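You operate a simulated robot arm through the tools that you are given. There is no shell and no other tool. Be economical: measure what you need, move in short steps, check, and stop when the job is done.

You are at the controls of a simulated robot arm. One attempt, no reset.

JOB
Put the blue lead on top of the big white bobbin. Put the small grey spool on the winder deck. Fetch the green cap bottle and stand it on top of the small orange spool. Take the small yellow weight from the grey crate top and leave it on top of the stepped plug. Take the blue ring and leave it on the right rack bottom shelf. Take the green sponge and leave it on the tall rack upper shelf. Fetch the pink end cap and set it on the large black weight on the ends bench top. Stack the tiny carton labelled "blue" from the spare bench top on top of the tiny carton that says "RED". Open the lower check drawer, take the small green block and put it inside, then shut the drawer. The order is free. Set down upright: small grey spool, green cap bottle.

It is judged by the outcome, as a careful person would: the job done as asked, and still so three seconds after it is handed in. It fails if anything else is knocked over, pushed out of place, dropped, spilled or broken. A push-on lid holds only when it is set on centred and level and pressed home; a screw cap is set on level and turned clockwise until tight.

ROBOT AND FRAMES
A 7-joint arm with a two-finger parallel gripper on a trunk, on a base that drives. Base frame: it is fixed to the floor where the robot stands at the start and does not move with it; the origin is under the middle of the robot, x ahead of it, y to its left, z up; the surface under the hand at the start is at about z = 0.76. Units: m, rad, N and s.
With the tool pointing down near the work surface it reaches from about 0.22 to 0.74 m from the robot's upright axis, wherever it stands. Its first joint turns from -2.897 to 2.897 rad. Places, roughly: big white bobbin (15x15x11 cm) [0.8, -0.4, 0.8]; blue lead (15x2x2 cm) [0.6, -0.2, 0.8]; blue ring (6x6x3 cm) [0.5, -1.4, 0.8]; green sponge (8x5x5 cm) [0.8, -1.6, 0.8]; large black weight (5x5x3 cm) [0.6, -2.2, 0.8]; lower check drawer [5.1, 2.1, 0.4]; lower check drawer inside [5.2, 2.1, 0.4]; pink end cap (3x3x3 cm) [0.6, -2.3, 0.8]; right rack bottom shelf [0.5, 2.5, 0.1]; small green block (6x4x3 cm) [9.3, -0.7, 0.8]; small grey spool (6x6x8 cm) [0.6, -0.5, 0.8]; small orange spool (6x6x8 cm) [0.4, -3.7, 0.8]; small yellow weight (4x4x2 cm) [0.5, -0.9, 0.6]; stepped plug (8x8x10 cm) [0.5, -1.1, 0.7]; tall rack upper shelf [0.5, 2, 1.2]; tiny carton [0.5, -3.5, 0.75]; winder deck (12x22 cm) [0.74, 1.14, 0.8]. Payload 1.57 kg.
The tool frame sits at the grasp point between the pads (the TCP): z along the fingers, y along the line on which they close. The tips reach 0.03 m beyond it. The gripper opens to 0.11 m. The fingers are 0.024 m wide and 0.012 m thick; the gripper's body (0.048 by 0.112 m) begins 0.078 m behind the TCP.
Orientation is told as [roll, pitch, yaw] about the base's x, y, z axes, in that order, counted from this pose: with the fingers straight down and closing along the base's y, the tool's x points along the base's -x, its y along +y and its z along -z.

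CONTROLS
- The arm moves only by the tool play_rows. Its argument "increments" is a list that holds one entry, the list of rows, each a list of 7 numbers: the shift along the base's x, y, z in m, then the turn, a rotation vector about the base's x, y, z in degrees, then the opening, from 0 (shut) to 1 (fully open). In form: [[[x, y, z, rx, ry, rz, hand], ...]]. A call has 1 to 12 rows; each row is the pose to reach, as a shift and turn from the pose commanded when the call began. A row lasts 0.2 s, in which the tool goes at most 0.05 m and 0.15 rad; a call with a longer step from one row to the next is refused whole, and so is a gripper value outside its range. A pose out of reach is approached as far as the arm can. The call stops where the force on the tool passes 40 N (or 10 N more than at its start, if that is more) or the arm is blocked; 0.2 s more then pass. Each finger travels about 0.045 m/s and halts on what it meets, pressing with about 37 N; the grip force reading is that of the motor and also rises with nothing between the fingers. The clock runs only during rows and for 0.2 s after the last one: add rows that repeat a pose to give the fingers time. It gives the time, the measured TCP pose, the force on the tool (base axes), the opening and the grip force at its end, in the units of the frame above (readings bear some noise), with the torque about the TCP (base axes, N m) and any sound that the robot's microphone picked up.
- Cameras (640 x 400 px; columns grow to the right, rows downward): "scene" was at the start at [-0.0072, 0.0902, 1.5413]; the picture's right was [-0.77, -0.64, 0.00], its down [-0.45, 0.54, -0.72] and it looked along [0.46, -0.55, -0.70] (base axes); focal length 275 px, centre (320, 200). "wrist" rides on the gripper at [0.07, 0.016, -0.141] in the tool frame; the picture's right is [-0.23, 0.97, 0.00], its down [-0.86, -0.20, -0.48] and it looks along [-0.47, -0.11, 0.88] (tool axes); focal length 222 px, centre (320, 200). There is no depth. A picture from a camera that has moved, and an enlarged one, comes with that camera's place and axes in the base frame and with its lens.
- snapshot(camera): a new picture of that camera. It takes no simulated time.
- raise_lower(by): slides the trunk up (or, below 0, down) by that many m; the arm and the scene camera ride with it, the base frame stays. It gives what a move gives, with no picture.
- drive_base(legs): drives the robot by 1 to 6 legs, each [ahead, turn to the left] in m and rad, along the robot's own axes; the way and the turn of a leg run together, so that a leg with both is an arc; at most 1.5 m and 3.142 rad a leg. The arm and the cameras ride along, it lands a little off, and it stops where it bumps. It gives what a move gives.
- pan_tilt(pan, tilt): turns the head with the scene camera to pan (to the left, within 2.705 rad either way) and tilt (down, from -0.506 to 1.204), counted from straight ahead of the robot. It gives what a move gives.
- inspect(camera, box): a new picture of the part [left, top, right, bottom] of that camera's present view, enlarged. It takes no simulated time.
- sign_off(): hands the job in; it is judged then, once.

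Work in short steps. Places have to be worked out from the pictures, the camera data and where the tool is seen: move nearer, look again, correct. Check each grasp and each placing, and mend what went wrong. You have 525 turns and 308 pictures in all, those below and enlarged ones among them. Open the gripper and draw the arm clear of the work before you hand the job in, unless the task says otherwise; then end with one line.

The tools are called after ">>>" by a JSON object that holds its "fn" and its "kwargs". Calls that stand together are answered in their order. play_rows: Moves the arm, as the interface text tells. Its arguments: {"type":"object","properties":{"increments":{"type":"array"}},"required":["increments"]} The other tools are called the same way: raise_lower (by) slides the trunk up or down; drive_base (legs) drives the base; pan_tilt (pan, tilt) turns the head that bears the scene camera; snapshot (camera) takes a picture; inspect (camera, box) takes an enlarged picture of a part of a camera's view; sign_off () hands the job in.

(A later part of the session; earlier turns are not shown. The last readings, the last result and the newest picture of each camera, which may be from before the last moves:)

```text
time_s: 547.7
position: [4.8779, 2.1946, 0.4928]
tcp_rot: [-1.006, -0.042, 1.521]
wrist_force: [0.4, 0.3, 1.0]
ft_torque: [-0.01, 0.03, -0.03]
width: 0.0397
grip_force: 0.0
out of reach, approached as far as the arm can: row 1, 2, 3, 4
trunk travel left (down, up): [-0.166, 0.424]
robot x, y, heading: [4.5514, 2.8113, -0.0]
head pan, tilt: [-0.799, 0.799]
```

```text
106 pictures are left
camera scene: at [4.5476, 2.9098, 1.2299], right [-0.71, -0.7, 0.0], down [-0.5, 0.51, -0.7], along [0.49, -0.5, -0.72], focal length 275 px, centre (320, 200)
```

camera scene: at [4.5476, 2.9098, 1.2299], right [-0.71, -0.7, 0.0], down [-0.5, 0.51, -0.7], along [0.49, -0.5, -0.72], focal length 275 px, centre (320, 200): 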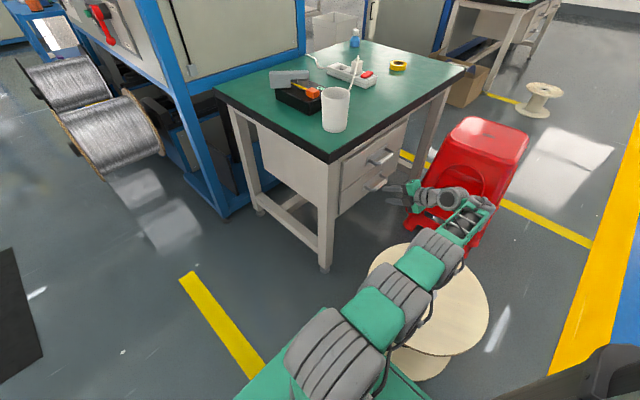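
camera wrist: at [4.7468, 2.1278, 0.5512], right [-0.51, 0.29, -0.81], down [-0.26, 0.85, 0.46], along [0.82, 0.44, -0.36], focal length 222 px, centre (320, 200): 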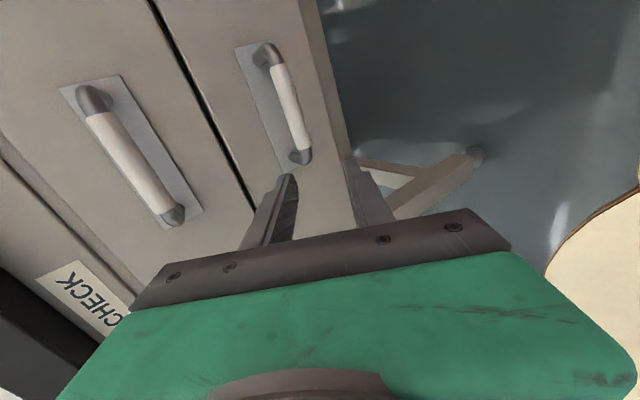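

Reach ran out in -y. Lowering the shoulder relative to the hand should help: raise the hand 0.1 m, lower the trunk 0.1 m.

>>> {"fn": "play_rows", "kwargs": {"increments": [[[-0.01, 0, 0.04, 0, 0, 0, 0.36], [-0.01, 0, 0.08, 0, 0, 0, 0.36], [-0.01, 0, 0.12, 0, 0, 0, 0.36]]]}}

>>> {"fn": "raise_lower", "kwargs": {"by": -0.12}}

>>> {"fn": "play_rows", "kwargs": {"increments": [[[0, -0.03, 0, 0, 0, 0, 0.36], [0.01, -0.055, 0, 0, 0, 0, 0.36], [0.02, -0.06, 0, 0, 0, 0, 0.36]]]}}

>>> {"fn": "snapshot", "kwargs": {"camera": "wrist"}}

```text
time_s: 548.5
position: [4.8696, 2.1917, 0.6122]
tcp_rot: [-1.004, -0.047, 1.521]
wrist_force: [0.2, 0.2, -0.5]
ft_torque: [0.01, 0.0, 0.03]
width: 0.0398
grip_force: 0.1
trunk travel left (down, up): [-0.166, 0.424]
robot x, y, heading: [4.5539, 2.8174, 0.007]
head pan, tilt: [-0.799, 0.799]
```

```text
time_s: 550.0
position: [4.8694, 2.1908, 0.492]
tcp_rot: [-1.008, -0.045, 1.52]
wrist_force: [-0.7, -0.3, -0.3]
ft_torque: [-0.01, 0.03, 0.0]
width: 0.0396
grip_force: 0.1
trunk travel left (down, up): [-0.046, 0.544]
robot x, y, heading: [4.5536, 2.81, 0.006]
head pan, tilt: [-0.799, 0.799]
```

```text
time_s: 550.8
position: [4.8787, 2.1884, 0.4898]
tcp_rot: [-1.008, -0.045, 1.52]
wrist_force: [-0.4, -0.4, -0.6]
ft_torque: [0.02, 0.01, 0.01]
width: 0.0398
grip_force: 0.1
out of reach, approached as far as the arm can: row 1, 2, 3
trunk travel left (down, up): [-0.046, 0.544]
robot x, y, heading: [4.55, 2.8154, 0.008]
head pan, tilt: [-0.799, 0.799]
```

```text
105 pictures are left
camera wrist: at [4.748, 2.1219, 0.5491], right [-0.51, 0.29, -0.81], down [-0.26, 0.85, 0.46], along [0.82, 0.44, -0.36], focal length 222 px, centre (320, 200)
```

wrist: 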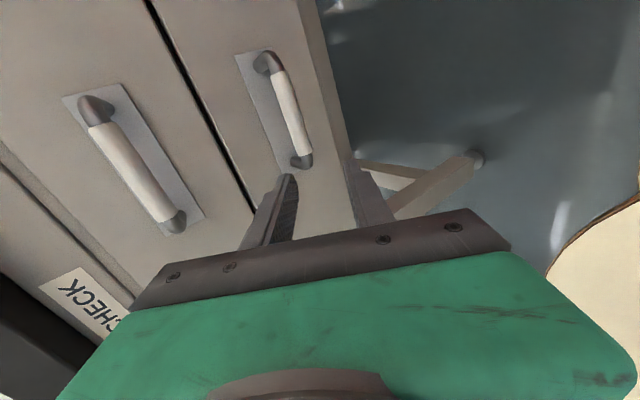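

Reach is limited with the hand square on. I compromise: turn the hand 30° so the wrist stays nearer the robot, then come to the bar.

>>> {"fn": "play_rows", "kwargs": {"increments": [[[-0.005, 0, 0.005, 0, 0, -7.5, 0.4], [-0.01, -0.01, 0.01, 0, 0, -15, 0.4], [-0.01, -0.02, 0.01, 0, 0, -22.5, 0.4], [-0.01, -0.03, 0.01, 0, 0, -30, 0.4], [-0.01, -0.03, 0.01, 0, 0, -30, 0.4]]]}}

>>> {"fn": "snapshot", "kwargs": {"camera": "wrist"}}

```text
time_s: 552.0
position: [4.8698, 2.1583, 0.5011]
tcp_rot: [-1.005, -0.046, 0.996]
wrist_force: [-0.7, -0.5, 0.3]
ft_torque: [-0.01, 0.0, -0.03]
width: 0.0443
grip_force: 0.1
trunk travel left (down, up): [-0.046, 0.544]
robot x, y, heading: [4.5509, 2.8158, 0.006]
head pan, tilt: [-0.799, 0.799]
```

```text
104 pictures are left
camera wrist: at [4.7228, 2.1661, 0.5604], right [-0.29, 0.5, -0.81], down [0.2, 0.86, 0.46], along [0.93, -0.03, -0.36], focal length 222 px, centre (320, 200)
```

wrist: 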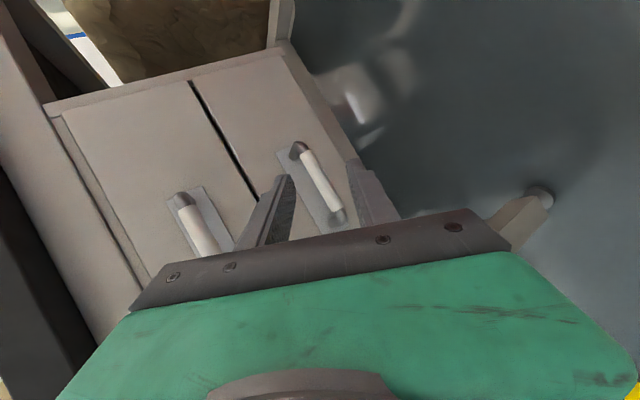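

Bar centre (4.98, 2.141, 0.4475). Approach along the finger axis and close.

>>> {"fn": "play_rows", "kwargs": {"increments": [[[0.025, 0.009, -0.005, 0, 0, 0, 0.36], [0.05, 0.018, -0.01, 0, 0, 0, 0.36], [0.065, 0.008, -0.021, 0, 0, 0, 0.36], [0.08, -0.001, -0.032, 0, 0, 0, 0.36], [0.0925, -0.007, -0.041, 0, 0, 0, 0.36]]]}}

>>> {"fn": "snapshot", "kwargs": {"camera": "wrist"}}

```text
time_s: 553.2
position: [4.9582, 2.1481, 0.4635]
tcp_rot: [-1.005, -0.045, 0.993]
wrist_force: [-28.5, 17.4, 8.8]
ft_torque: [-0.41, -0.69, 0.5]
width: 0.0399
grip_force: 0.0
trunk travel left (down, up): [-0.046, 0.544]
robot x, y, heading: [4.5528, 2.8171, 0.002]
head pan, tilt: [-0.799, 0.799]
```

```text
103 pictures are left
camera wrist: at [4.812, 2.1572, 0.5217], right [-0.29, 0.5, -0.81], down [0.21, 0.86, 0.46], along [0.93, -0.03, -0.36], focal length 222 px, centre (320, 200)
```

wrist: 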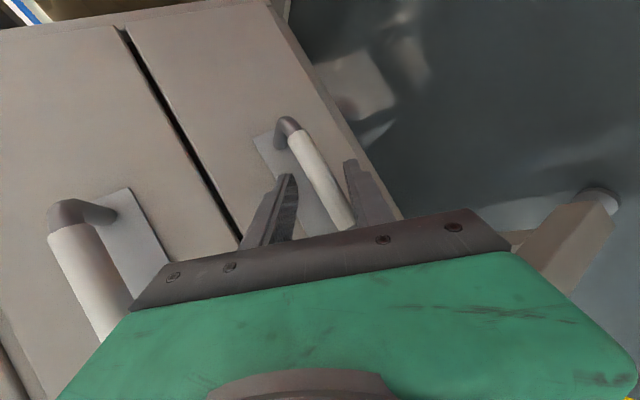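

The bar is between the fingers, tips touching the face. Close the fingers.

>>> {"fn": "play_rows", "kwargs": {"increments": [[[-0.003, 0.002, 0.002, 0, 0, 0, 0.36], [-0.004, 0.002, 0.002, 0, 0, 0, 0.2], [-0.004, 0.002, 0.002, 0, 0, 0, 0.05], [-0.004, 0.002, 0.002, 0, 0, 0, 0], [-0.004, 0.002, 0.002, 0, 0, 0, 0], [-0.004, 0.002, 0.002, 0, 0, 0, 0]]]}}

>>> {"fn": "snapshot", "kwargs": {"camera": "wrist"}}

```text
time_s: 554.6
position: [4.9583, 2.1532, 0.4561]
tcp_rot: [-0.996, -0.053, 1.001]
wrist_force: [-13.1, 19.3, -25.8]
ft_torque: [-1.05, -0.09, 0.44]
width: 0.0271
grip_force: 37.2
trunk travel left (down, up): [-0.046, 0.544]
robot x, y, heading: [4.5514, 2.8149, 0.012]
head pan, tilt: [-0.799, 0.799]
```

```text
102 pictures are left
camera wrist: at [4.8116, 2.1611, 0.5159], right [-0.3, 0.51, -0.8], down [0.2, 0.86, 0.47], along [0.93, -0.02, -0.36], focal length 222 px, centre (320, 200)
```

wrist: 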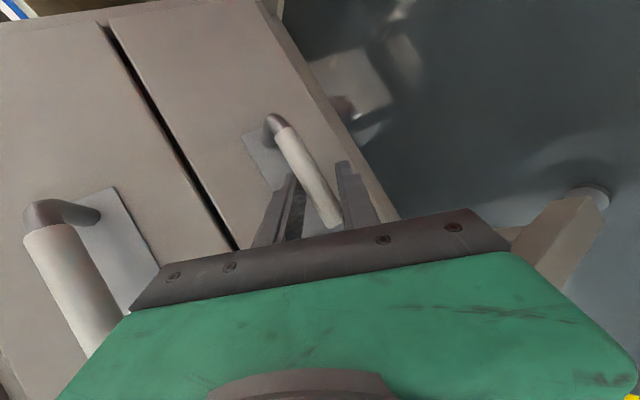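

Gripped on the bar. Pull straight out in -x a little and check.

>>> {"fn": "play_rows", "kwargs": {"increments": [[[-0.01, 0, 0, 0, 0, 0, 0], [-0.025, 0, 0, 0, 0, 0, 0], [-0.04, 0, 0, 0, 0, 0, 0], [-0.055, 0, 0, 0, 0, 0, 0]]]}}

>>> {"fn": "snapshot", "kwargs": {"camera": "wrist"}}

```text
time_s: 555.6
position: [4.9004, 2.1523, 0.4581]
tcp_rot: [-0.996, -0.054, 0.998]
wrist_force: [0.1, 18.8, -31.3]
ft_torque: [-0.89, 0.08, 0.66]
width: 0.0274
grip_force: 38.1
trunk travel left (down, up): [-0.046, 0.544]
robot x, y, heading: [4.554, 2.8151, 0.007]
head pan, tilt: [-0.799, 0.799]
```

```text
101 pictures are left
camera wrist: at [4.7548, 2.1608, 0.5161], right [-0.3, 0.52, -0.8], down [0.2, 0.86, 0.47], along [0.93, -0.02, -0.36], focal length 222 px, centre (320, 200)
```

wrist: 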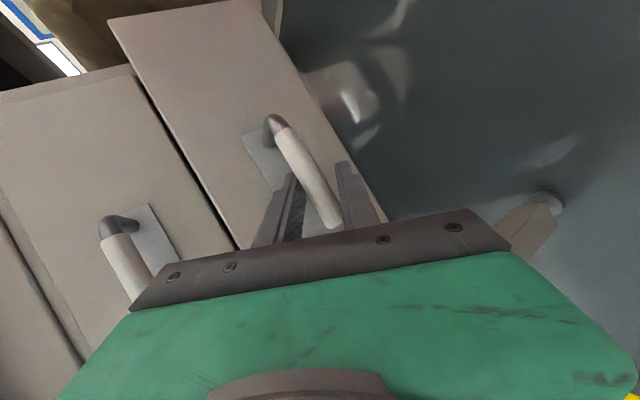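

The drawer is opening. Continue pulling to about 0.22 m.

>>> {"fn": "play_rows", "kwargs": {"increments": [[[-0.025, 0, 0, 0, 0, 0, 0], [-0.05, 0, 0, 0, 0, 0, 0], [-0.075, 0, 0, 0, 0, 0, 0], [-0.1, 0, 0, 0, 0, 0, 0], [-0.125, 0, 0, 0, 0, 0, 0], [-0.15, 0, 0, 0, 0, 0, 0], [-0.17, 0, 0, 0, 0, 0, 0]]]}}

>>> {"fn": "snapshot", "kwargs": {"camera": "wrist"}}

>>> {"fn": "snapshot", "kwargs": {"camera": "scene"}}

```text
time_s: 557.2
position: [4.7309, 2.1525, 0.4564]
tcp_rot: [-1.001, -0.055, 0.993]
wrist_force: [-0.8, 7.4, -39.6]
ft_torque: [-1.59, -0.07, -0.04]
width: 0.0272
grip_force: 37.8
trunk travel left (down, up): [-0.046, 0.544]
robot x, y, heading: [4.5518, 2.8146, 0.005]
head pan, tilt: [-0.799, 0.799]
```

```text
100 pictures are left
camera wrist: at [4.5849, 2.1607, 0.5159], right [-0.29, 0.51, -0.81], down [0.21, 0.86, 0.47], along [0.93, -0.03, -0.36], focal length 222 px, centre (320, 200)
```

wrist: 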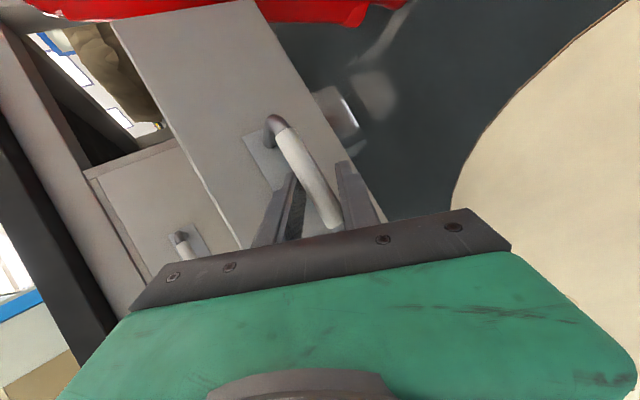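

```text
99 pictures are left
camera scene: at [4.5488, 2.9073, 1.11], right [-0.71, -0.7, 0.0], down [-0.5, 0.51, -0.7], along [0.49, -0.5, -0.72], focal length 275 px, centre (320, 200)
```

scene: 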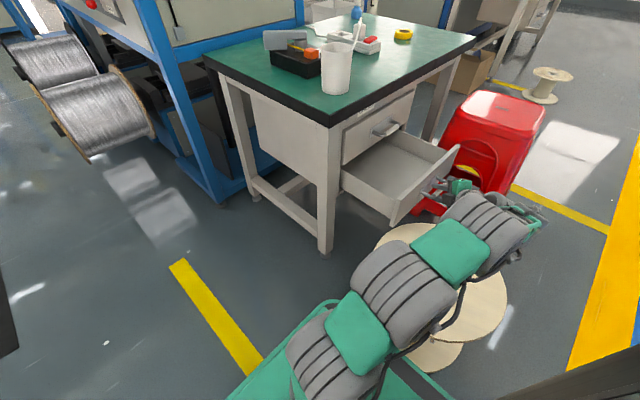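

Drawer open ~23 cm, stool and reel untouched. Release the handle and withdraw up and back.

>>> {"fn": "play_rows", "kwargs": {"increments": [[[0, 0, 0.003, 0, 0, 0, 0.2], [0, 0, 0.004, 0, 0, 0, 0.4], [0, 0, 0.004, 0, 0, 0, 0.5], [-0.018, 0.011, 0.017, 0, 0, 0, 0.5], [-0.036, 0.022, 0.031, 0, 0, 0, 0.5], [-0.055, 0.033, 0.045, 0, 0, 0, 0.5], [-0.07, 0.045, 0.07, 0, 0, 0, 0.5], [-0.08, 0.06, 0.11, 0, 0, 0, 0.5], [-0.08, 0.08, 0.15, 0, 0, 0, 0.5]]]}}

>>> {"fn": "raise_lower", "kwargs": {"by": 0.42}}

>>> {"fn": "snapshot", "kwargs": {"camera": "scene"}}

```text
time_s: 559.2
position: [4.6542, 2.2288, 0.6165]
tcp_rot: [-1.006, -0.046, 0.997]
wrist_force: [-0.6, 1.5, -0.7]
ft_torque: [0.04, -0.02, 0.07]
width: 0.0547
grip_force: 0.1
trunk travel left (down, up): [-0.046, 0.544]
robot x, y, heading: [4.5507, 2.8129, 0.007]
head pan, tilt: [-0.799, 0.799]
```

```text
refused: 0.42 is not a number from -0.4 to 0.4
```

```text
98 pictures are left
camera scene: at [4.548, 2.9092, 1.1099], right [-0.71, -0.7, 0.0], down [-0.5, 0.51, -0.7], along [0.49, -0.5, -0.72], focal length 275 px, centre (320, 200)
```

scene: 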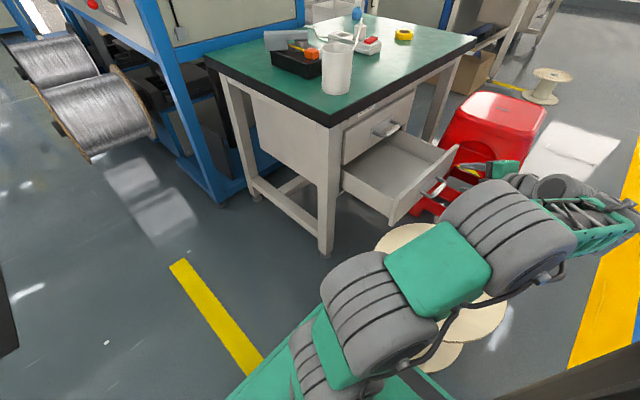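

Raise the trunk in a permitted step, then unwind the hand to pointing down.

>>> {"fn": "raise_lower", "kwargs": {"by": 0.4}}

>>> {"fn": "play_rows", "kwargs": {"increments": [[[0, 0, 0, 0, 0, -7.5, 0.5], [0, 0, 0, 0, 0, -15, 0.5], [0, 0, 0, 0, 0, -22.5, 0.5], [0, 0, 0, 0, 0, -30, 0.5]]]}}

>>> {"fn": "play_rows", "kwargs": {"increments": [[[0, 0, 0, 5.08, -1.35, -6.44, 0.5], [0, 0, 0, 10.2, -2.7, -12.9, 0.5], [0, 0, 0, 15.2, -4.05, -19.3, 0.5], [0, 0, 0, 20.3, -5.4, -25.8, 0.5], [0, 0, 0, 25.4, -6.75, -32.2, 0.5], [0, 0, 0, 30.5, -8.1, -38.6, 0.5], [0, 0, 0, 35.6, -9.45, -45.1, 0.5], [0, 0, 0, 40.6, -10.8, -51.5, 0.5], [0, 0, 0, 45.7, -12.15, -58, 0.5], [0, 0, 0, 50.8, -13.5, -64.4, 0.5], [0, 0, 0, 55.9, -14.85, -70.8, 0.5], [0, 0, 0, 60.96, -16.2, -77.3, 0.5]]]}}

```text
time_s: 563.0
position: [4.6533, 2.2291, 1.0145]
tcp_rot: [-1.007, -0.044, 0.996]
wrist_force: [0.6, -0.2, 0.8]
ft_torque: [0.0, 0.01, -0.01]
width: 0.0551
grip_force: 0.1
trunk travel left (down, up): [-0.446, 0.144]
robot x, y, heading: [4.5545, 2.8132, 0.007]
head pan, tilt: [-0.799, 0.799]
```

```text
time_s: 564.0
position: [4.654, 2.229, 1.0157]
tcp_rot: [-1.008, -0.044, 0.47]
wrist_force: [-0.3, -0.2, 0.5]
ft_torque: [-0.01, 0.03, 0.02]
width: 0.055
grip_force: 0.1
trunk travel left (down, up): [-0.446, 0.144]
robot x, y, heading: [4.5532, 2.8147, 0.007]
head pan, tilt: [-0.799, 0.799]
```

```text
time_s: 566.6
position: [4.6524, 2.2304, 1.0165]
tcp_rot: [0.004, -0.015, -1.049]
wrist_force: [-0.2, 0.8, -0.3]
ft_torque: [-0.01, 0.04, 0.02]
width: 0.055
grip_force: 0.0
trunk travel left (down, up): [-0.446, 0.144]
robot x, y, heading: [4.5518, 2.8163, 0.002]
head pan, tilt: [-0.799, 0.799]
```

Hand points down again. Take a picture to record the open drawer's geometry for later.

>>> {"fn": "snapshot", "kwargs": {"camera": "scene"}}

>>> {"fn": "snapshot", "kwargs": {"camera": "wrist"}}

```text
97 pictures are left
camera scene: at [4.5479, 2.9093, 1.5099], right [-0.71, -0.7, 0.0], down [-0.5, 0.51, -0.7], along [0.49, -0.5, -0.72], focal length 275 px, centre (320, 200)
```

scene: 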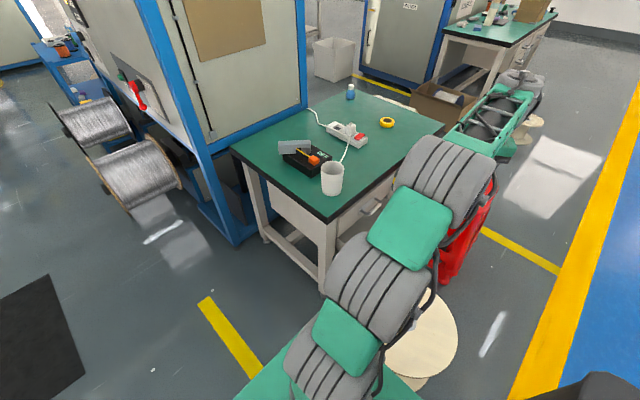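

```text
96 pictures are left
camera wrist: at [4.631, 2.2996, 1.1564], right [0.96, 0.29, 0.01], down [0.25, -0.84, 0.49], along [0.15, -0.47, -0.87], focal length 222 px, centre (320, 200)
```

wrist: 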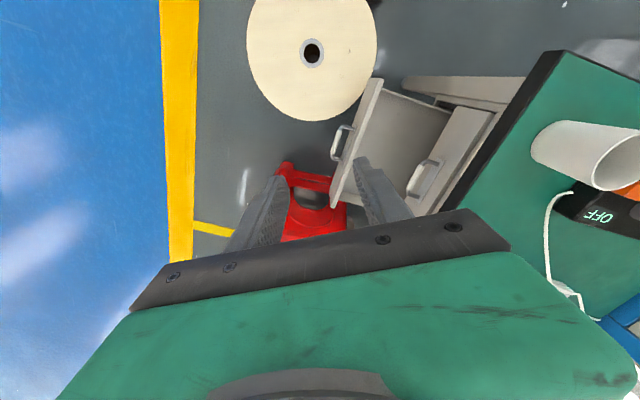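

Drawer interior: x ≈ 4.80–5.0, y 1.96–2.33. Now fetch the green block. Tuck the arm, reverse out, and face the passage toward +x at y ≈ 0.87.

>>> {"fn": "play_rows", "kwargs": {"increments": [[[0.02, 0.04, 0.01, 0, 0, 2, 0.9], [0.04, 0.08, 0.02, 0, 0, 4, 0.9], [0.06, 0.12, 0.03, 0, 0, 6, 0.9], [0.08, 0.16, 0.04, 0, 0, 8, 0.9], [0.1, 0.19, 0.04, 0, 0, 10, 0.9]]]}}

>>> {"fn": "drive_base", "kwargs": {"legs": [[-0.8, 0], [0, -1.57], [1.5, 0], [0.44, 0], [0, 1.57]]}}

>>> {"fn": "pan_tilt", "kwargs": {"pan": 0, "tilt": 0.4}}

>>> {"fn": "snapshot", "kwargs": {"camera": "scene"}}

```text
time_s: 567.8
position: [4.753, 2.4215, 1.0553]
tcp_rot: [0.0, -0.016, -0.87]
wrist_force: [0.4, -0.6, -0.6]
ft_torque: [0.0, -0.05, -0.02]
width: 0.0991
grip_force: 0.0
trunk travel left (down, up): [-0.446, 0.144]
robot x, y, heading: [4.5551, 2.814, 0.008]
head pan, tilt: [-0.799, 0.799]
```

```text
time_s: 588.9
position: [3.9119, 0.4854, 1.0557]
tcp_rot: [0.004, -0.016, -0.913]
wrist_force: [-0.2, -0.5, -0.3]
ft_torque: [0.01, 0.01, 0.02]
width: 0.0989
grip_force: 0.1
trunk travel left (down, up): [-0.446, 0.144]
robot x, y, heading: [3.7292, 0.8855, -0.034]
head pan, tilt: [-0.799, 0.799]
```

```text
time_s: 590.1
position: [3.911, 0.4846, 1.0549]
tcp_rot: [0.003, -0.016, -0.913]
wrist_force: [-1.3, 1.0, -0.3]
ft_torque: [-0.02, -0.02, 0.01]
width: 0.099
grip_force: 0.1
trunk travel left (down, up): [-0.446, 0.144]
robot x, y, heading: [3.7281, 0.8841, -0.035]
head pan, tilt: [0.0, 0.4]
```

```text
95 pictures are left
camera scene: at [3.7658, 1.039, 1.545], right [-0.03, -1.0, 0.0], down [-0.39, 0.01, -0.92], along [0.92, -0.03, -0.39], focal length 275 px, centre (320, 200)
```

scene: 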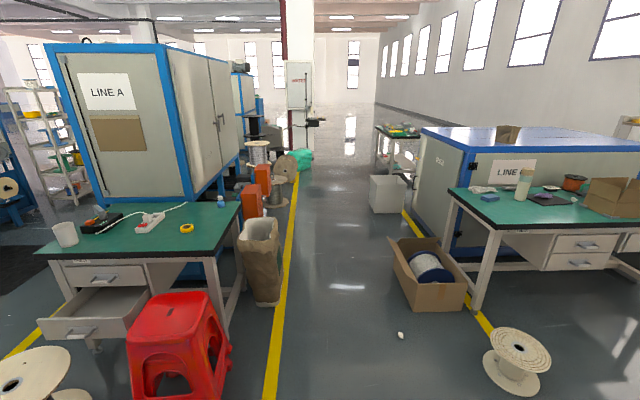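

The passage is clear. Drive along it toward the far table.

>>> {"fn": "drive_base", "kwargs": {"legs": [[0, 0.03], [1.5, 0], [1.5, 0], [1.2, 0]]}}

>>> {"fn": "pan_tilt", "kwargs": {"pan": -0.5, "tilt": 0.6}}

>>> {"fn": "snapshot", "kwargs": {"camera": "scene"}}

```text
time_s: 610.5
position: [8.098, 0.4614, 1.0542]
tcp_rot: [0.004, -0.016, -0.887]
wrist_force: [0.3, 0.1, -0.2]
ft_torque: [-0.02, 0.01, -0.02]
width: 0.0991
grip_force: 0.0
trunk travel left (down, up): [-0.446, 0.144]
robot x, y, heading: [7.9035, 0.8578, -0.013]
head pan, tilt: [0.0, 0.4]
```

```text
time_s: 611.4
position: [8.0976, 0.4607, 1.0561]
tcp_rot: [0.003, -0.015, -0.886]
wrist_force: [-0.2, 0.4, 0.8]
ft_torque: [-0.01, -0.01, 0.0]
width: 0.099
grip_force: 0.0
trunk travel left (down, up): [-0.446, 0.144]
robot x, y, heading: [7.9048, 0.8606, -0.007]
head pan, tilt: [-0.499, 0.6]
```

```text
94 pictures are left
camera scene: at [7.9212, 0.9682, 1.5268], right [-0.48, -0.87, 0.0], down [-0.49, 0.27, -0.83], along [0.72, -0.4, -0.56], focal length 275 px, centre (320, 200)
```

scene: 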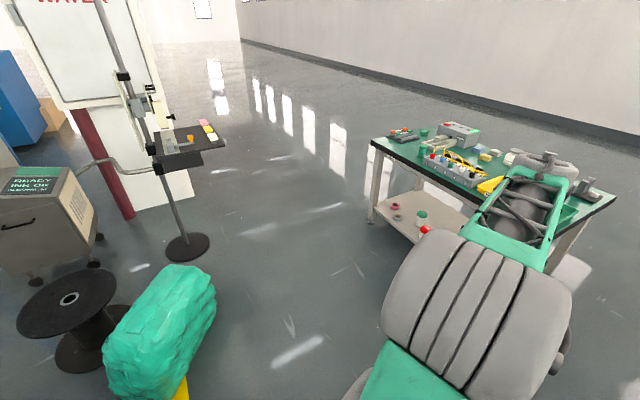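

The table spans x ≈ 8.2–9.4, y -0.3 to -0.87. Zoom to identify the green block.

>>> {"fn": "inspect", "kwargs": {"camera": "scene", "box": [360, 100, 630, 250]}}

```text
2.37 times, centred on (495, 175) of scene
camera zoom: at [7.9212, 0.9682, 1.5268], right [-0.48, -0.87, 0.0], down [-0.49, 0.27, -0.83], along [0.72, -0.4, -0.56], focal length 652 px, centre (-95, 259)
```

zoom: 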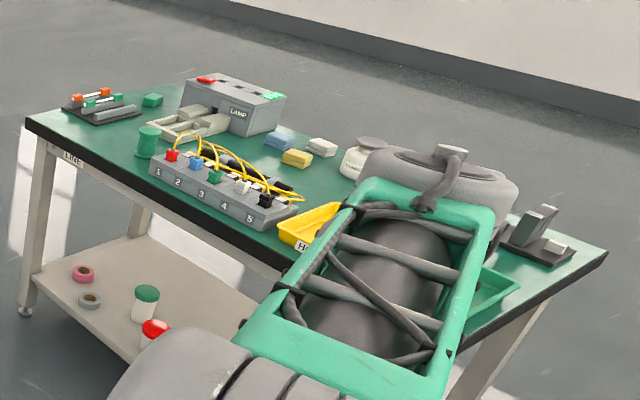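

The small green block is at (9.30, -0.695). I go around to the table's end and face -y so the table is on the arm's right.

>>> {"fn": "drive_base", "kwargs": {"legs": [[0, -0.4], [1.0, 0], [0, 0.11], [1.08, 0], [0, -1.26]]}}

>>> {"fn": "pan_tilt", "kwargs": {"pan": -0.9, "tilt": 0.7}}

>>> {"fn": "snapshot", "kwargs": {"camera": "scene"}}

```text
time_s: 626.5
position: [9.4467, -0.0328, 1.0553]
tcp_rot: [0.004, -0.016, -2.438]
wrist_force: [-1.3, 0.4, -0.5]
ft_torque: [0.01, -0.03, 0.03]
width: 0.099
grip_force: 0.1
trunk travel left (down, up): [-0.446, 0.144]
robot x, y, heading: [9.8447, 0.1708, -1.555]
head pan, tilt: [-0.499, 0.6]
```

```text
time_s: 627.4
position: [9.4464, -0.0345, 1.0552]
tcp_rot: [0.003, -0.016, -2.439]
wrist_force: [-0.1, 0.7, -0.7]
ft_torque: [0.03, 0.0, 0.02]
width: 0.0989
grip_force: 0.0
trunk travel left (down, up): [-0.446, 0.144]
robot x, y, heading: [9.8397, 0.17, -1.557]
head pan, tilt: [-0.901, 0.7]
```

```text
92 pictures are left
camera scene: at [9.9277, 0.1754, 1.5182], right [-0.63, 0.78, 0.0], down [0.5, 0.41, -0.77], along [-0.59, -0.48, -0.64], focal length 275 px, centre (320, 200)
```

scene: 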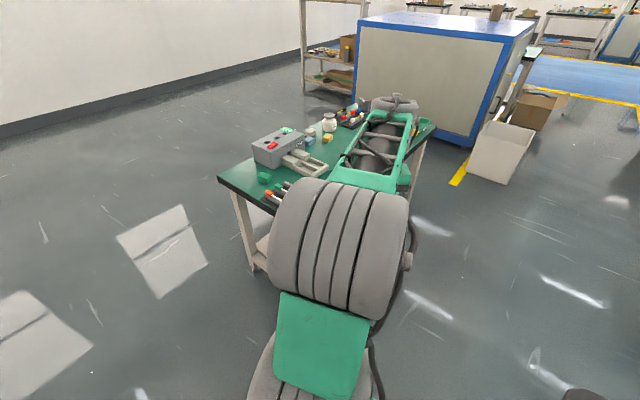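

Drive 0.6 m forward alongside the table end.

>>> {"fn": "drive_base", "kwargs": {"legs": [[0.6, 0]]}}

>>> {"fn": "play_rows", "kwargs": {"increments": [[[-0.02, -0.02, 0, 0, 0, -7, 0.9], [-0.04, -0.04, 0, 0, 0, -14, 0.9], [-0.06, -0.06, -0.01, 0, 0, -21, 0.9], [-0.08, -0.07, -0.03, 0, 0, -28, 0.9], [-0.09, -0.07, -0.06, 0, 0, -35, 0.9], [-0.1, -0.07, -0.08, 0, 0, -40, 0.9]]]}}

>>> {"fn": "snapshot", "kwargs": {"camera": "wrist"}}

```text
time_s: 630.8
position: [9.4579, -0.6421, 1.0557]
tcp_rot: [0.002, -0.015, -2.426]
wrist_force: [-0.4, -0.2, -0.6]
ft_torque: [0.04, -0.01, -0.03]
width: 0.0989
grip_force: 0.2
trunk travel left (down, up): [-0.446, 0.144]
robot x, y, heading: [9.8511, -0.4399, -1.549]
head pan, tilt: [-0.901, 0.7]
```

```text
time_s: 632.2
position: [9.3581, -0.7145, 0.974]
tcp_rot: [0.004, -0.015, -3.128]
wrist_force: [-0.3, 0.3, -0.6]
ft_torque: [0.0, 0.0, 0.01]
width: 0.0989
grip_force: 0.0
trunk travel left (down, up): [-0.446, 0.144]
robot x, y, heading: [9.8507, -0.4341, -1.551]
head pan, tilt: [-0.901, 0.7]
```

```text
91 pictures are left
camera wrist: at [9.4296, -0.7287, 1.1147], right [-0.21, -0.98, 0.01], down [-0.85, 0.19, 0.49], along [-0.48, 0.1, -0.87], focal length 222 px, centre (320, 200)
```

wrist: 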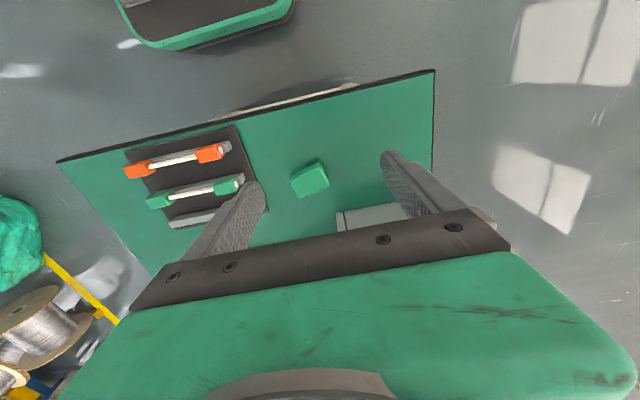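

Block centre (9.291, -0.6825), long axis ≈ -79°. Turn 10° and descend to grip it lengthwise.

>>> {"fn": "play_rows", "kwargs": {"increments": [[[-0.02, 0.01, -0.02, 0, 0, 5, 0.9], [-0.045, 0.022, -0.05, 0, 0, 10.5, 0.9], [-0.066, 0.032, -0.08, 0, 0, 10.5, 0.9], [-0.066, 0.032, -0.11, 0, 0, 10.5, 0.9]]]}}

>>> {"fn": "snapshot", "kwargs": {"camera": "wrist"}}

```text
time_s: 633.2
position: [9.2932, -0.6794, 0.8676]
tcp_rot: [0.002, -0.017, -2.942]
wrist_force: [-0.6, -0.3, -0.5]
ft_torque: [0.0, -0.02, -0.02]
width: 0.0988
grip_force: 0.0
trunk travel left (down, up): [-0.446, 0.144]
robot x, y, heading: [9.8557, -0.4361, -1.549]
head pan, tilt: [-0.901, 0.7]
```

```text
90 pictures are left
camera wrist: at [9.3672, -0.6809, 1.0076], right [-0.03, -1.0, 0.01], down [-0.87, 0.03, 0.49], along [-0.49, 0.01, -0.87], focal length 222 px, centre (320, 200)
```

wrist: 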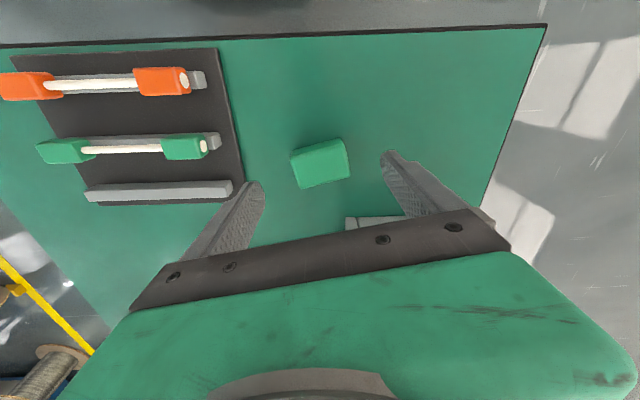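

Aligned within 4 mm. Descend and grip.

>>> {"fn": "play_rows", "kwargs": {"increments": [[[-0.004, 0, -0.035, 0, 0, 3.5, 0.9], [-0.004, 0, -0.07, 0, 0, 3.5, 0.9], [-0.004, 0, -0.07, 0, 0, 3.5, 0.7], [-0.004, 0, -0.07, 0, 0, 3.5, 0.45], [-0.004, 0, -0.07, 0, 0, 3.5, 0.3], [-0.004, 0, -0.07, 0, 0, 3.5, 0.3], [-0.004, 0, -0.07, 0, 0, 3.5, 0.3]]]}}

>>> {"fn": "snapshot", "kwargs": {"camera": "wrist"}}

```text
time_s: 634.8
position: [9.2875, -0.6796, 0.7956]
tcp_rot: [0.003, -0.016, -2.882]
wrist_force: [-0.4, -0.1, 0.0]
ft_torque: [-0.01, -0.01, 0.01]
width: 0.0592
grip_force: 36.2
trunk travel left (down, up): [-0.446, 0.144]
robot x, y, heading: [9.849, -0.4328, -1.548]
head pan, tilt: [-0.901, 0.7]
```

```text
89 pictures are left
camera wrist: at [9.3619, -0.6765, 0.9357], right [0.03, -1.0, 0.01], down [-0.87, -0.02, 0.49], along [-0.49, -0.02, -0.87], focal length 222 px, centre (320, 200)
```

wrist: 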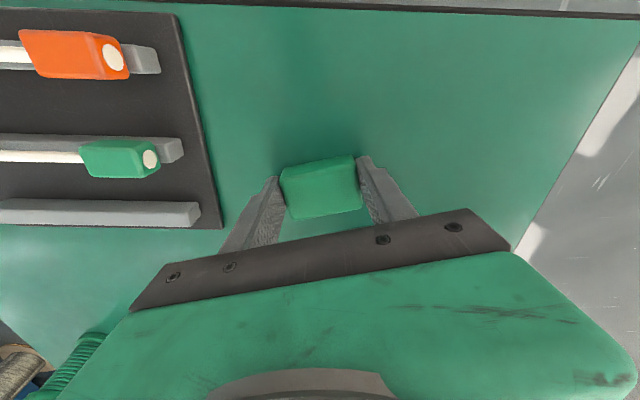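

Block gripped (5.9 cm). Lift and bring the arm to the robot's front.

>>> {"fn": "play_rows", "kwargs": {"increments": [[[0, 0, 0.045, 0, 0, 0, 0.3], [0, 0, 0.09, 0, 0, 0, 0.3], [0.02, 0, 0.13, 0, 0, 2, 0.3], [0.06, -0.01, 0.155, 0, 0, 6, 0.3], [0.105, -0.02, 0.17, 0, 0, 11, 0.3], [0.15, -0.035, 0.18, 0, 0, 16, 0.3], [0.195, -0.05, 0.19, 0, 0, 21, 0.3], [0.24, -0.07, 0.2, 0, 0, 26, 0.3], [0.285, -0.09, 0.2, 0, 0, 31, 0.3], [0.33, -0.11, 0.2, 0, 0, 36, 0.3], [0.375, -0.13, 0.2, 0, 0, 41, 0.3], [0.42, -0.15, 0.2, 0, 0, 46, 0.3]]]}}

>>> {"fn": "snapshot", "kwargs": {"camera": "wrist"}}

```text
refused: row 8 steps farther than a row can; nothing moved
```

```text
88 pictures are left
camera wrist: at [9.3619, -0.6765, 0.9357], right [0.03, -1.0, 0.01], down [-0.87, -0.02, 0.49], along [-0.49, -0.02, -0.87], focal length 222 px, centre (320, 200)
```

wrist: 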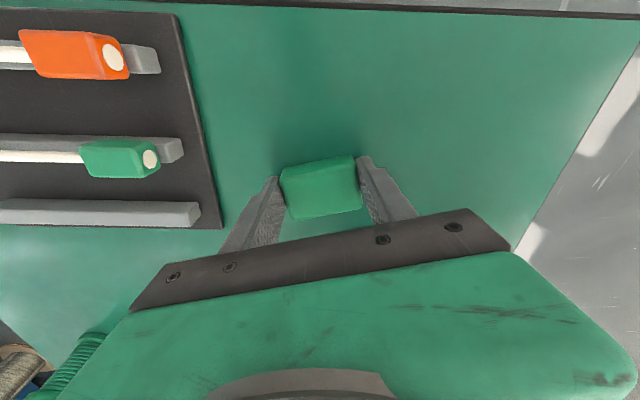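

Refused (step length); shorten the steps.

>>> {"fn": "play_rows", "kwargs": {"increments": [[[0, 0, 0.045, 0, 0, 0, 0.3], [0, 0, 0.09, 0, 0, 0, 0.3], [0.015, 0, 0.13, 0, 0, 2, 0.3], [0.045, -0.01, 0.16, 0, 0, 6, 0.3], [0.085, -0.02, 0.18, 0, 0, 11, 0.3], [0.125, -0.035, 0.195, 0, 0, 16, 0.3], [0.165, -0.05, 0.2, 0, 0, 21, 0.3], [0.205, -0.07, 0.2, 0, 0, 26, 0.3], [0.245, -0.09, 0.2, 0, 0, 31, 0.3], [0.285, -0.11, 0.2, 0, 0, 36, 0.3], [0.325, -0.13, 0.2, 0, 0, 41, 0.3], [0.365, -0.15, 0.2, 0, 0, 46, 0.3]]]}}

>>> {"fn": "snapshot", "kwargs": {"camera": "wrist"}}

```text
time_s: 637.4
position: [9.655, -0.8304, 0.998]
tcp_rot: [0.003, -0.014, -2.078]
wrist_force: [0.2, 0.1, -1.7]
ft_torque: [0.0, -0.01, -0.01]
width: 0.0589
grip_force: 37.0
trunk travel left (down, up): [-0.446, 0.144]
robot x, y, heading: [9.847, -0.4324, -1.553]
head pan, tilt: [-0.901, 0.7]
```

```text
87 pictures are left
camera wrist: at [9.7033, -0.7761, 1.1377], right [0.74, -0.67, 0.01], down [-0.59, -0.64, 0.49], along [-0.33, -0.37, -0.87], focal length 222 px, centre (320, 200)
```

wrist: 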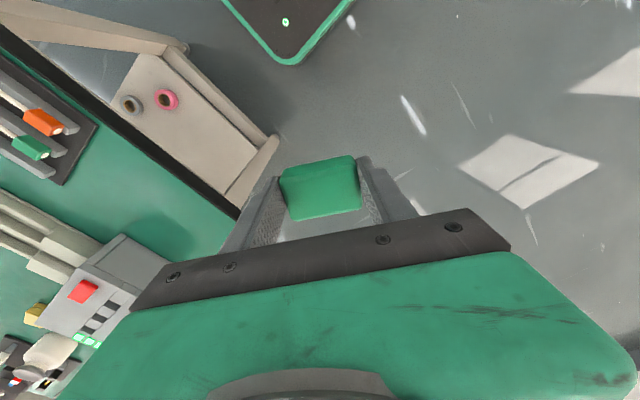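

Block secure. Drive back along the same route through the passage.

>>> {"fn": "drive_base", "kwargs": {"legs": [[-0.6, 0], [0, -1.87], [1.08, 0], [0, -0.1], [1.0, 0], [0, 0.38]]}}

>>> {"fn": "pan_tilt", "kwargs": {"pan": 0, "tilt": 0.45}}

>>> {"fn": "snapshot", "kwargs": {"camera": "scene"}}

```text
time_s: 656.8
position: [7.4798, 0.9791, 0.9975]
tcp_rot: [0.005, -0.015, 2.644]
wrist_force: [-0.2, 0.5, -0.6]
ft_torque: [0.01, 0.0, 0.01]
width: 0.0588
grip_force: 37.1
trunk travel left (down, up): [-0.446, 0.144]
robot x, y, heading: [7.8781, 0.7878, -3.114]
head pan, tilt: [-0.901, 0.7]
```

```text
time_s: 658.0
position: [7.4815, 0.979, 0.9979]
tcp_rot: [0.003, -0.013, 2.644]
wrist_force: [0.8, 0.0, -0.4]
ft_torque: [0.0, 0.0, -0.03]
width: 0.0588
grip_force: 37.4
trunk travel left (down, up): [-0.446, 0.144]
robot x, y, heading: [7.876, 0.7852, -3.106]
head pan, tilt: [0.0, 0.45]
```

```text
86 pictures are left
camera scene: at [7.8505, 0.6307, 1.5403], right [-0.03, 1.0, 0.0], down [0.44, 0.01, -0.9], along [-0.9, -0.03, -0.44], focal length 275 px, centre (320, 200)
```

scene: 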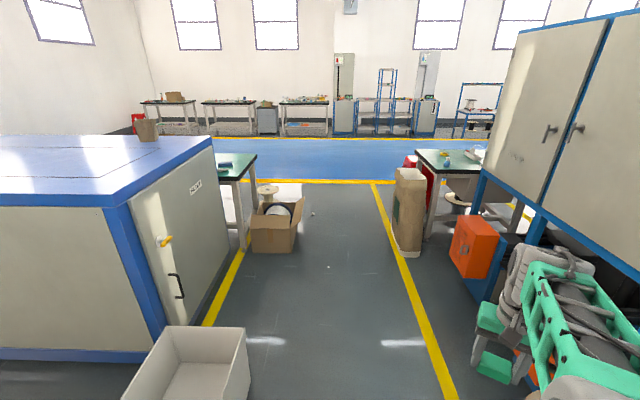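

Passage clear with margins both sides. Straighten and drive on to x ≈ 3.75.

>>> {"fn": "drive_base", "kwargs": {"legs": [[0, -0.04], [1.5, 0], [1.5, 0], [1.1, 0]]}}

```text
time_s: 678.2
position: [3.3639, 1.1058, 0.9966]
tcp_rot: [0.003, -0.016, 2.578]
wrist_force: [-0.1, -0.4, 0.0]
ft_torque: [0.0, -0.01, -0.01]
width: 0.0589
grip_force: 36.8
trunk travel left (down, up): [-0.446, 0.144]
robot x, y, heading: [3.7457, 0.8856, 3.109]
head pan, tilt: [0.0, 0.45]
```

Turn and go back to the position left of the reel.

>>> {"fn": "drive_base", "kwargs": {"legs": [[0, -1.538], [1.5, 0], [0.43, 0], [0, -1.571]]}}

>>> {"fn": "pan_tilt", "kwargs": {"pan": -0.6, "tilt": 0.75}}

>>> {"fn": "snapshot", "kwargs": {"camera": "scene"}}

```text
time_s: 695.4
position: [4.1347, 2.6138, 0.9973]
tcp_rot: [0.004, -0.016, -0.538]
wrist_force: [-0.2, -0.3, -1.7]
ft_torque: [-0.02, 0.02, -0.01]
width: 0.0588
grip_force: 36.8
trunk travel left (down, up): [-0.446, 0.144]
robot x, y, heading: [3.7485, 2.8234, -0.004]
head pan, tilt: [0.0, 0.45]
```

```text
time_s: 696.4
position: [4.134, 2.6129, 0.9969]
tcp_rot: [0.004, -0.017, -0.537]
wrist_force: [-0.7, -0.4, -0.5]
ft_torque: [0.0, -0.02, -0.02]
width: 0.0587
grip_force: 36.9
trunk travel left (down, up): [-0.446, 0.144]
robot x, y, heading: [3.7474, 2.8197, -0.01]
head pan, tilt: [-0.6, 0.75]
```

```text
85 pictures are left
camera scene: at [3.7555, 2.9273, 1.514], right [-0.57, -0.82, 0.0], down [-0.56, 0.39, -0.73], along [0.6, -0.42, -0.68], focal length 275 px, centre (320, 200)
```

scene: 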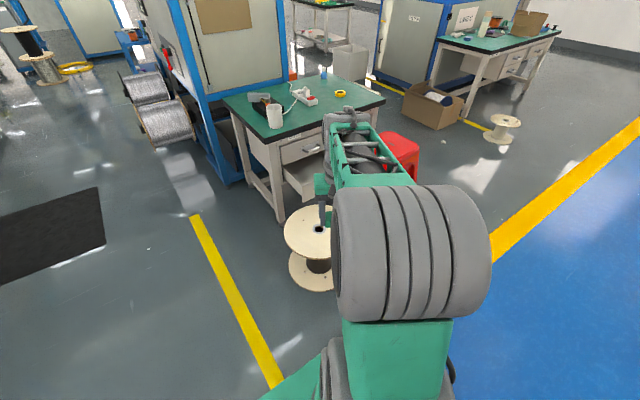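

Drive 0.8 m to the earlier working spot.

>>> {"fn": "drive_base", "kwargs": {"legs": [[0, 0.012], [0.8, 0]]}}

>>> {"fn": "play_rows", "kwargs": {"increments": [[[0, -0.045, 0, 0, 0, -4, 0.3], [0, -0.09, 0, 0, 0, -8, 0.3], [-0.005, -0.135, 0, 0, 0, -12, 0.3], [-0.01, -0.18, 0, 0, 0, -16, 0.3], [-0.015, -0.225, 0, 0, 0, -20, 0.3], [-0.02, -0.27, 0, 0, 0, -24, 0.3]]]}}

>>> {"fn": "snapshot", "kwargs": {"camera": "wrist"}}

>>> {"fn": "snapshot", "kwargs": {"camera": "scene"}}

```text
time_s: 700.9
position: [4.9246, 2.6157, 0.9979]
tcp_rot: [0.003, -0.017, -0.532]
wrist_force: [0.2, 0.7, -0.9]
ft_torque: [0.01, 0.02, 0.0]
width: 0.0587
grip_force: 37.1
trunk travel left (down, up): [-0.446, 0.144]
robot x, y, heading: [4.5349, 2.824, 0.003]
head pan, tilt: [-0.6, 0.75]
```

```text
time_s: 702.3
position: [4.9048, 2.3453, 0.9966]
tcp_rot: [0.001, -0.015, -0.953]
wrist_force: [-0.6, 0.7, -0.8]
ft_torque: [0.02, 0.02, -0.02]
width: 0.059
grip_force: 36.3
trunk travel left (down, up): [-0.446, 0.144]
robot x, y, heading: [4.5359, 2.8199, -0.004]
head pan, tilt: [-0.6, 0.75]
```

```text
84 pictures are left
camera wrist: at [4.8764, 2.4127, 1.1361], right [0.93, 0.38, 0.01], down [0.33, -0.81, 0.49], along [0.19, -0.45, -0.87], focal length 222 px, centre (320, 200)
```

wrist: 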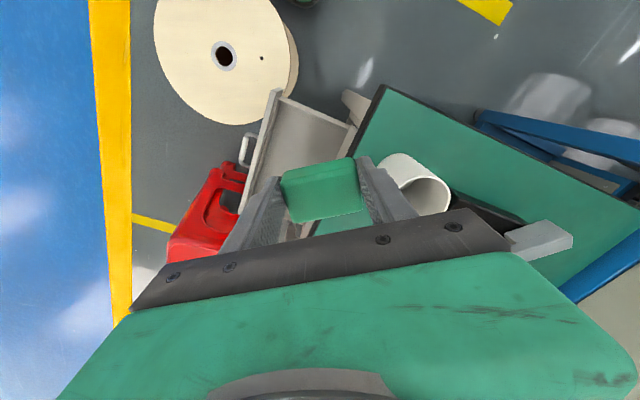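

```text
83 pictures are left
camera scene: at [4.5436, 2.9277, 1.5139], right [-0.57, -0.82, 0.0], down [-0.56, 0.39, -0.73], along [0.6, -0.41, -0.68], focal length 275 px, centre (320, 200)
```

scene: 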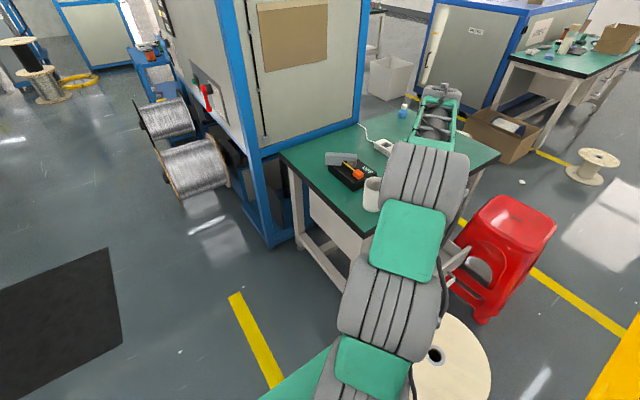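

The drawer's open area lies between x ≈ 4.81 and the desk edge at 4.97. I position the block over (4.88, 2.22) with its long side along y.

>>> {"fn": "play_rows", "kwargs": {"increments": [[[-0.004, -0.018, 0, 0, 0, 7.8, 0.3], [-0.007, -0.036, 0, 0, 0, 15.6, 0.3], [-0.01, -0.054, 0, 0, 0, 23.4, 0.3], [-0.014, -0.072, 0, 0, 0, 31.2, 0.3], [-0.018, -0.09, 0, 0, 0, 39, 0.3], [-0.022, -0.108, 0, 0, 0, 46.8, 0.3], [-0.025, -0.125, 0, 0, 0, 54.6, 0.3]]]}}

>>> {"fn": "snapshot", "kwargs": {"camera": "wrist"}}

```text
time_s: 703.9
position: [4.875, 2.2268, 0.9973]
tcp_rot: [0.001, -0.016, 0.001]
wrist_force: [-0.4, 0.3, -0.1]
ft_torque: [-0.03, -0.03, 0.01]
width: 0.0587
grip_force: 36.9
out of reach, approached as far as the arm can: row 6, 7
trunk travel left (down, up): [-0.446, 0.144]
robot x, y, heading: [4.5322, 2.8248, -0.005]
head pan, tilt: [-0.6, 0.75]
```

```text
82 pictures are left
camera wrist: at [4.8027, 2.2419, 1.1375], right [0.22, 0.97, 0.01], down [0.85, -0.2, 0.49], along [0.48, -0.11, -0.87], focal length 222 px, centre (320, 200)
```

wrist: 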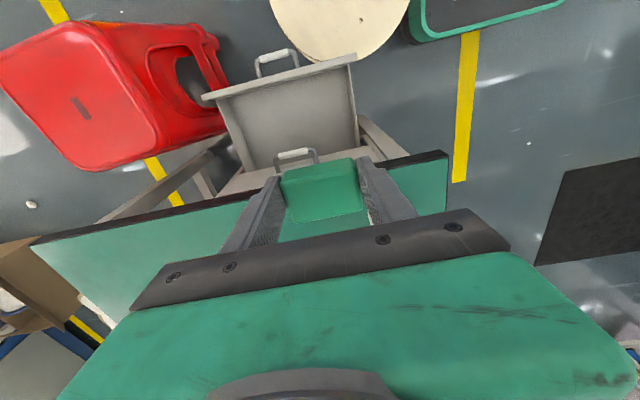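

Good view straight into the drawer. Lower with the arm first, then the trunk.

>>> {"fn": "play_rows", "kwargs": {"increments": [[[0, -0.002, -0.045, 0, 0, 0, 0.3], [0, -0.004, -0.09, 0, 0, 0, 0.3], [0, -0.006, -0.135, 0, 0, 0, 0.3], [0, -0.006, -0.18, 0, 0, 0, 0.3]]]}}

>>> {"fn": "raise_lower", "kwargs": {"by": -0.25}}

>>> {"fn": "snapshot", "kwargs": {"camera": "wrist"}}

>>> {"fn": "snapshot", "kwargs": {"camera": "scene"}}

```text
time_s: 704.9
position: [4.8758, 2.22, 0.8155]
tcp_rot: [0.002, -0.015, 0.004]
wrist_force: [-1.4, 0.8, -0.5]
ft_torque: [-0.04, -0.01, 0.01]
width: 0.0588
grip_force: 36.9
trunk travel left (down, up): [-0.446, 0.144]
robot x, y, heading: [4.5339, 2.8204, -0.002]
head pan, tilt: [-0.6, 0.75]
```

```text
time_s: 707.5
position: [4.8759, 2.2221, 0.5644]
tcp_rot: [0.005, -0.017, 0.002]
wrist_force: [0.4, -0.8, -1.0]
ft_torque: [0.04, 0.03, -0.04]
width: 0.0589
grip_force: 37.1
trunk travel left (down, up): [-0.196, 0.394]
robot x, y, heading: [4.5356, 2.8226, -0.003]
head pan, tilt: [-0.6, 0.75]
```

```text
81 pictures are left
camera wrist: at [4.8043, 2.2365, 0.7058], right [0.23, 0.97, 0.01], down [0.85, -0.2, 0.49], along [0.48, -0.11, -0.87], focal length 222 px, centre (320, 200)
```

wrist: 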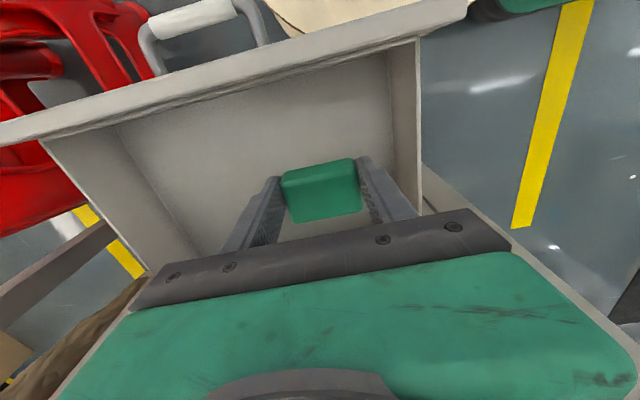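

```text
80 pictures are left
camera scene: at [4.5434, 2.928, 1.264], right [-0.57, -0.82, 0.0], down [-0.56, 0.39, -0.73], along [0.6, -0.41, -0.68], focal length 275 px, centre (320, 200)
```

scene: 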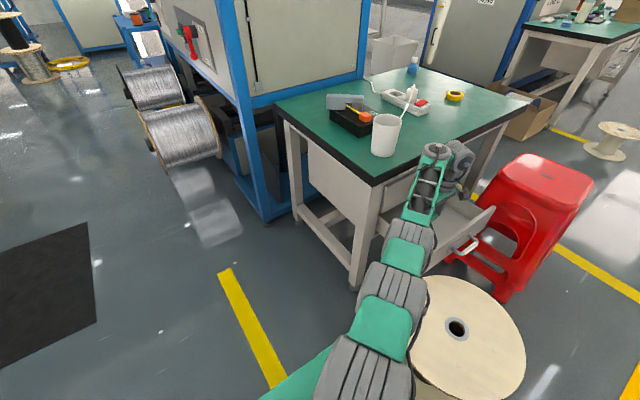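

Lower into the drawer.

>>> {"fn": "play_rows", "kwargs": {"increments": [[[0, 0, -0.035, 0, 0, 0, 0.3], [0, 0, -0.07, 0, 0, 0, 0.3], [0, 0, -0.1, 0, 0, 0, 0.3]]]}}

>>> {"fn": "snapshot", "kwargs": {"camera": "wrist"}}

```text
time_s: 708.3
position: [4.8759, 2.2153, 0.4762]
tcp_rot: [-0.004, -0.007, 0.0]
wrist_force: [0.8, 0.7, 0.5]
ft_torque: [-0.06, 0.15, -0.04]
width: 0.0589
grip_force: 37.3
out of reach, approached as far as the arm can: row 2, 3
trunk travel left (down, up): [-0.196, 0.394]
robot x, y, heading: [4.5329, 2.8215, 0.003]
head pan, tilt: [-0.6, 0.75]
```

```text
79 pictures are left
camera wrist: at [4.8052, 2.2312, 0.6156], right [0.23, 0.97, 0.0], down [0.85, -0.2, 0.48], along [0.47, -0.11, -0.87], focal length 222 px, centre (320, 200)
```

wrist: 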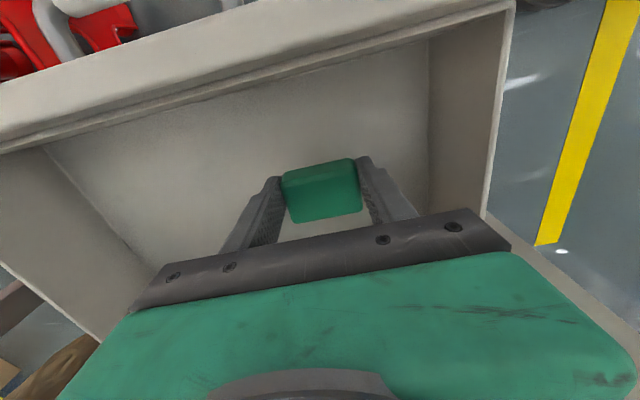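

Arm limit; continue with the trunk in small steps.

>>> {"fn": "raise_lower", "kwargs": {"by": -0.04}}

>>> {"fn": "raise_lower", "kwargs": {"by": -0.012}}

>>> {"fn": "snapshot", "kwargs": {"camera": "wrist"}}

```text
time_s: 709.1
position: [4.8767, 2.2137, 0.4414]
tcp_rot: [-0.013, -0.012, 0.002]
wrist_force: [0.4, 3.5, 33.3]
ft_torque: [0.43, -0.14, 0.1]
width: 0.0592
grip_force: 37.1
trunk travel left (down, up): [-0.156, 0.434]
robot x, y, heading: [4.5312, 2.82, -0.005]
head pan, tilt: [-0.6, 0.75]
```

```text
time_s: 709.5
position: [4.8771, 2.2131, 0.4393]
tcp_rot: [-0.015, -0.011, 0.003]
wrist_force: [0.8, 7.2, 11.6]
ft_torque: [0.65, 0.15, -0.08]
width: 0.0588
grip_force: 37.2
trunk travel left (down, up): [-0.152, 0.438]
robot x, y, heading: [4.5332, 2.8234, -0.001]
head pan, tilt: [-0.6, 0.75]
stopped: the force on the tool passed its limit at 51 N (the readings are from after the stop); the commanded pose is now the measured one
```

```text
78 pictures are left
camera wrist: at [4.8061, 2.2303, 0.5787], right [0.23, 0.97, -0.01], down [0.85, -0.19, 0.49], along [0.48, -0.12, -0.87], focal length 222 px, centre (320, 200)
```

wrist: 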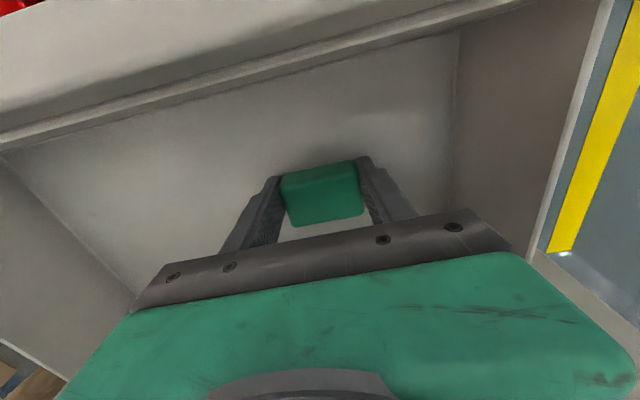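

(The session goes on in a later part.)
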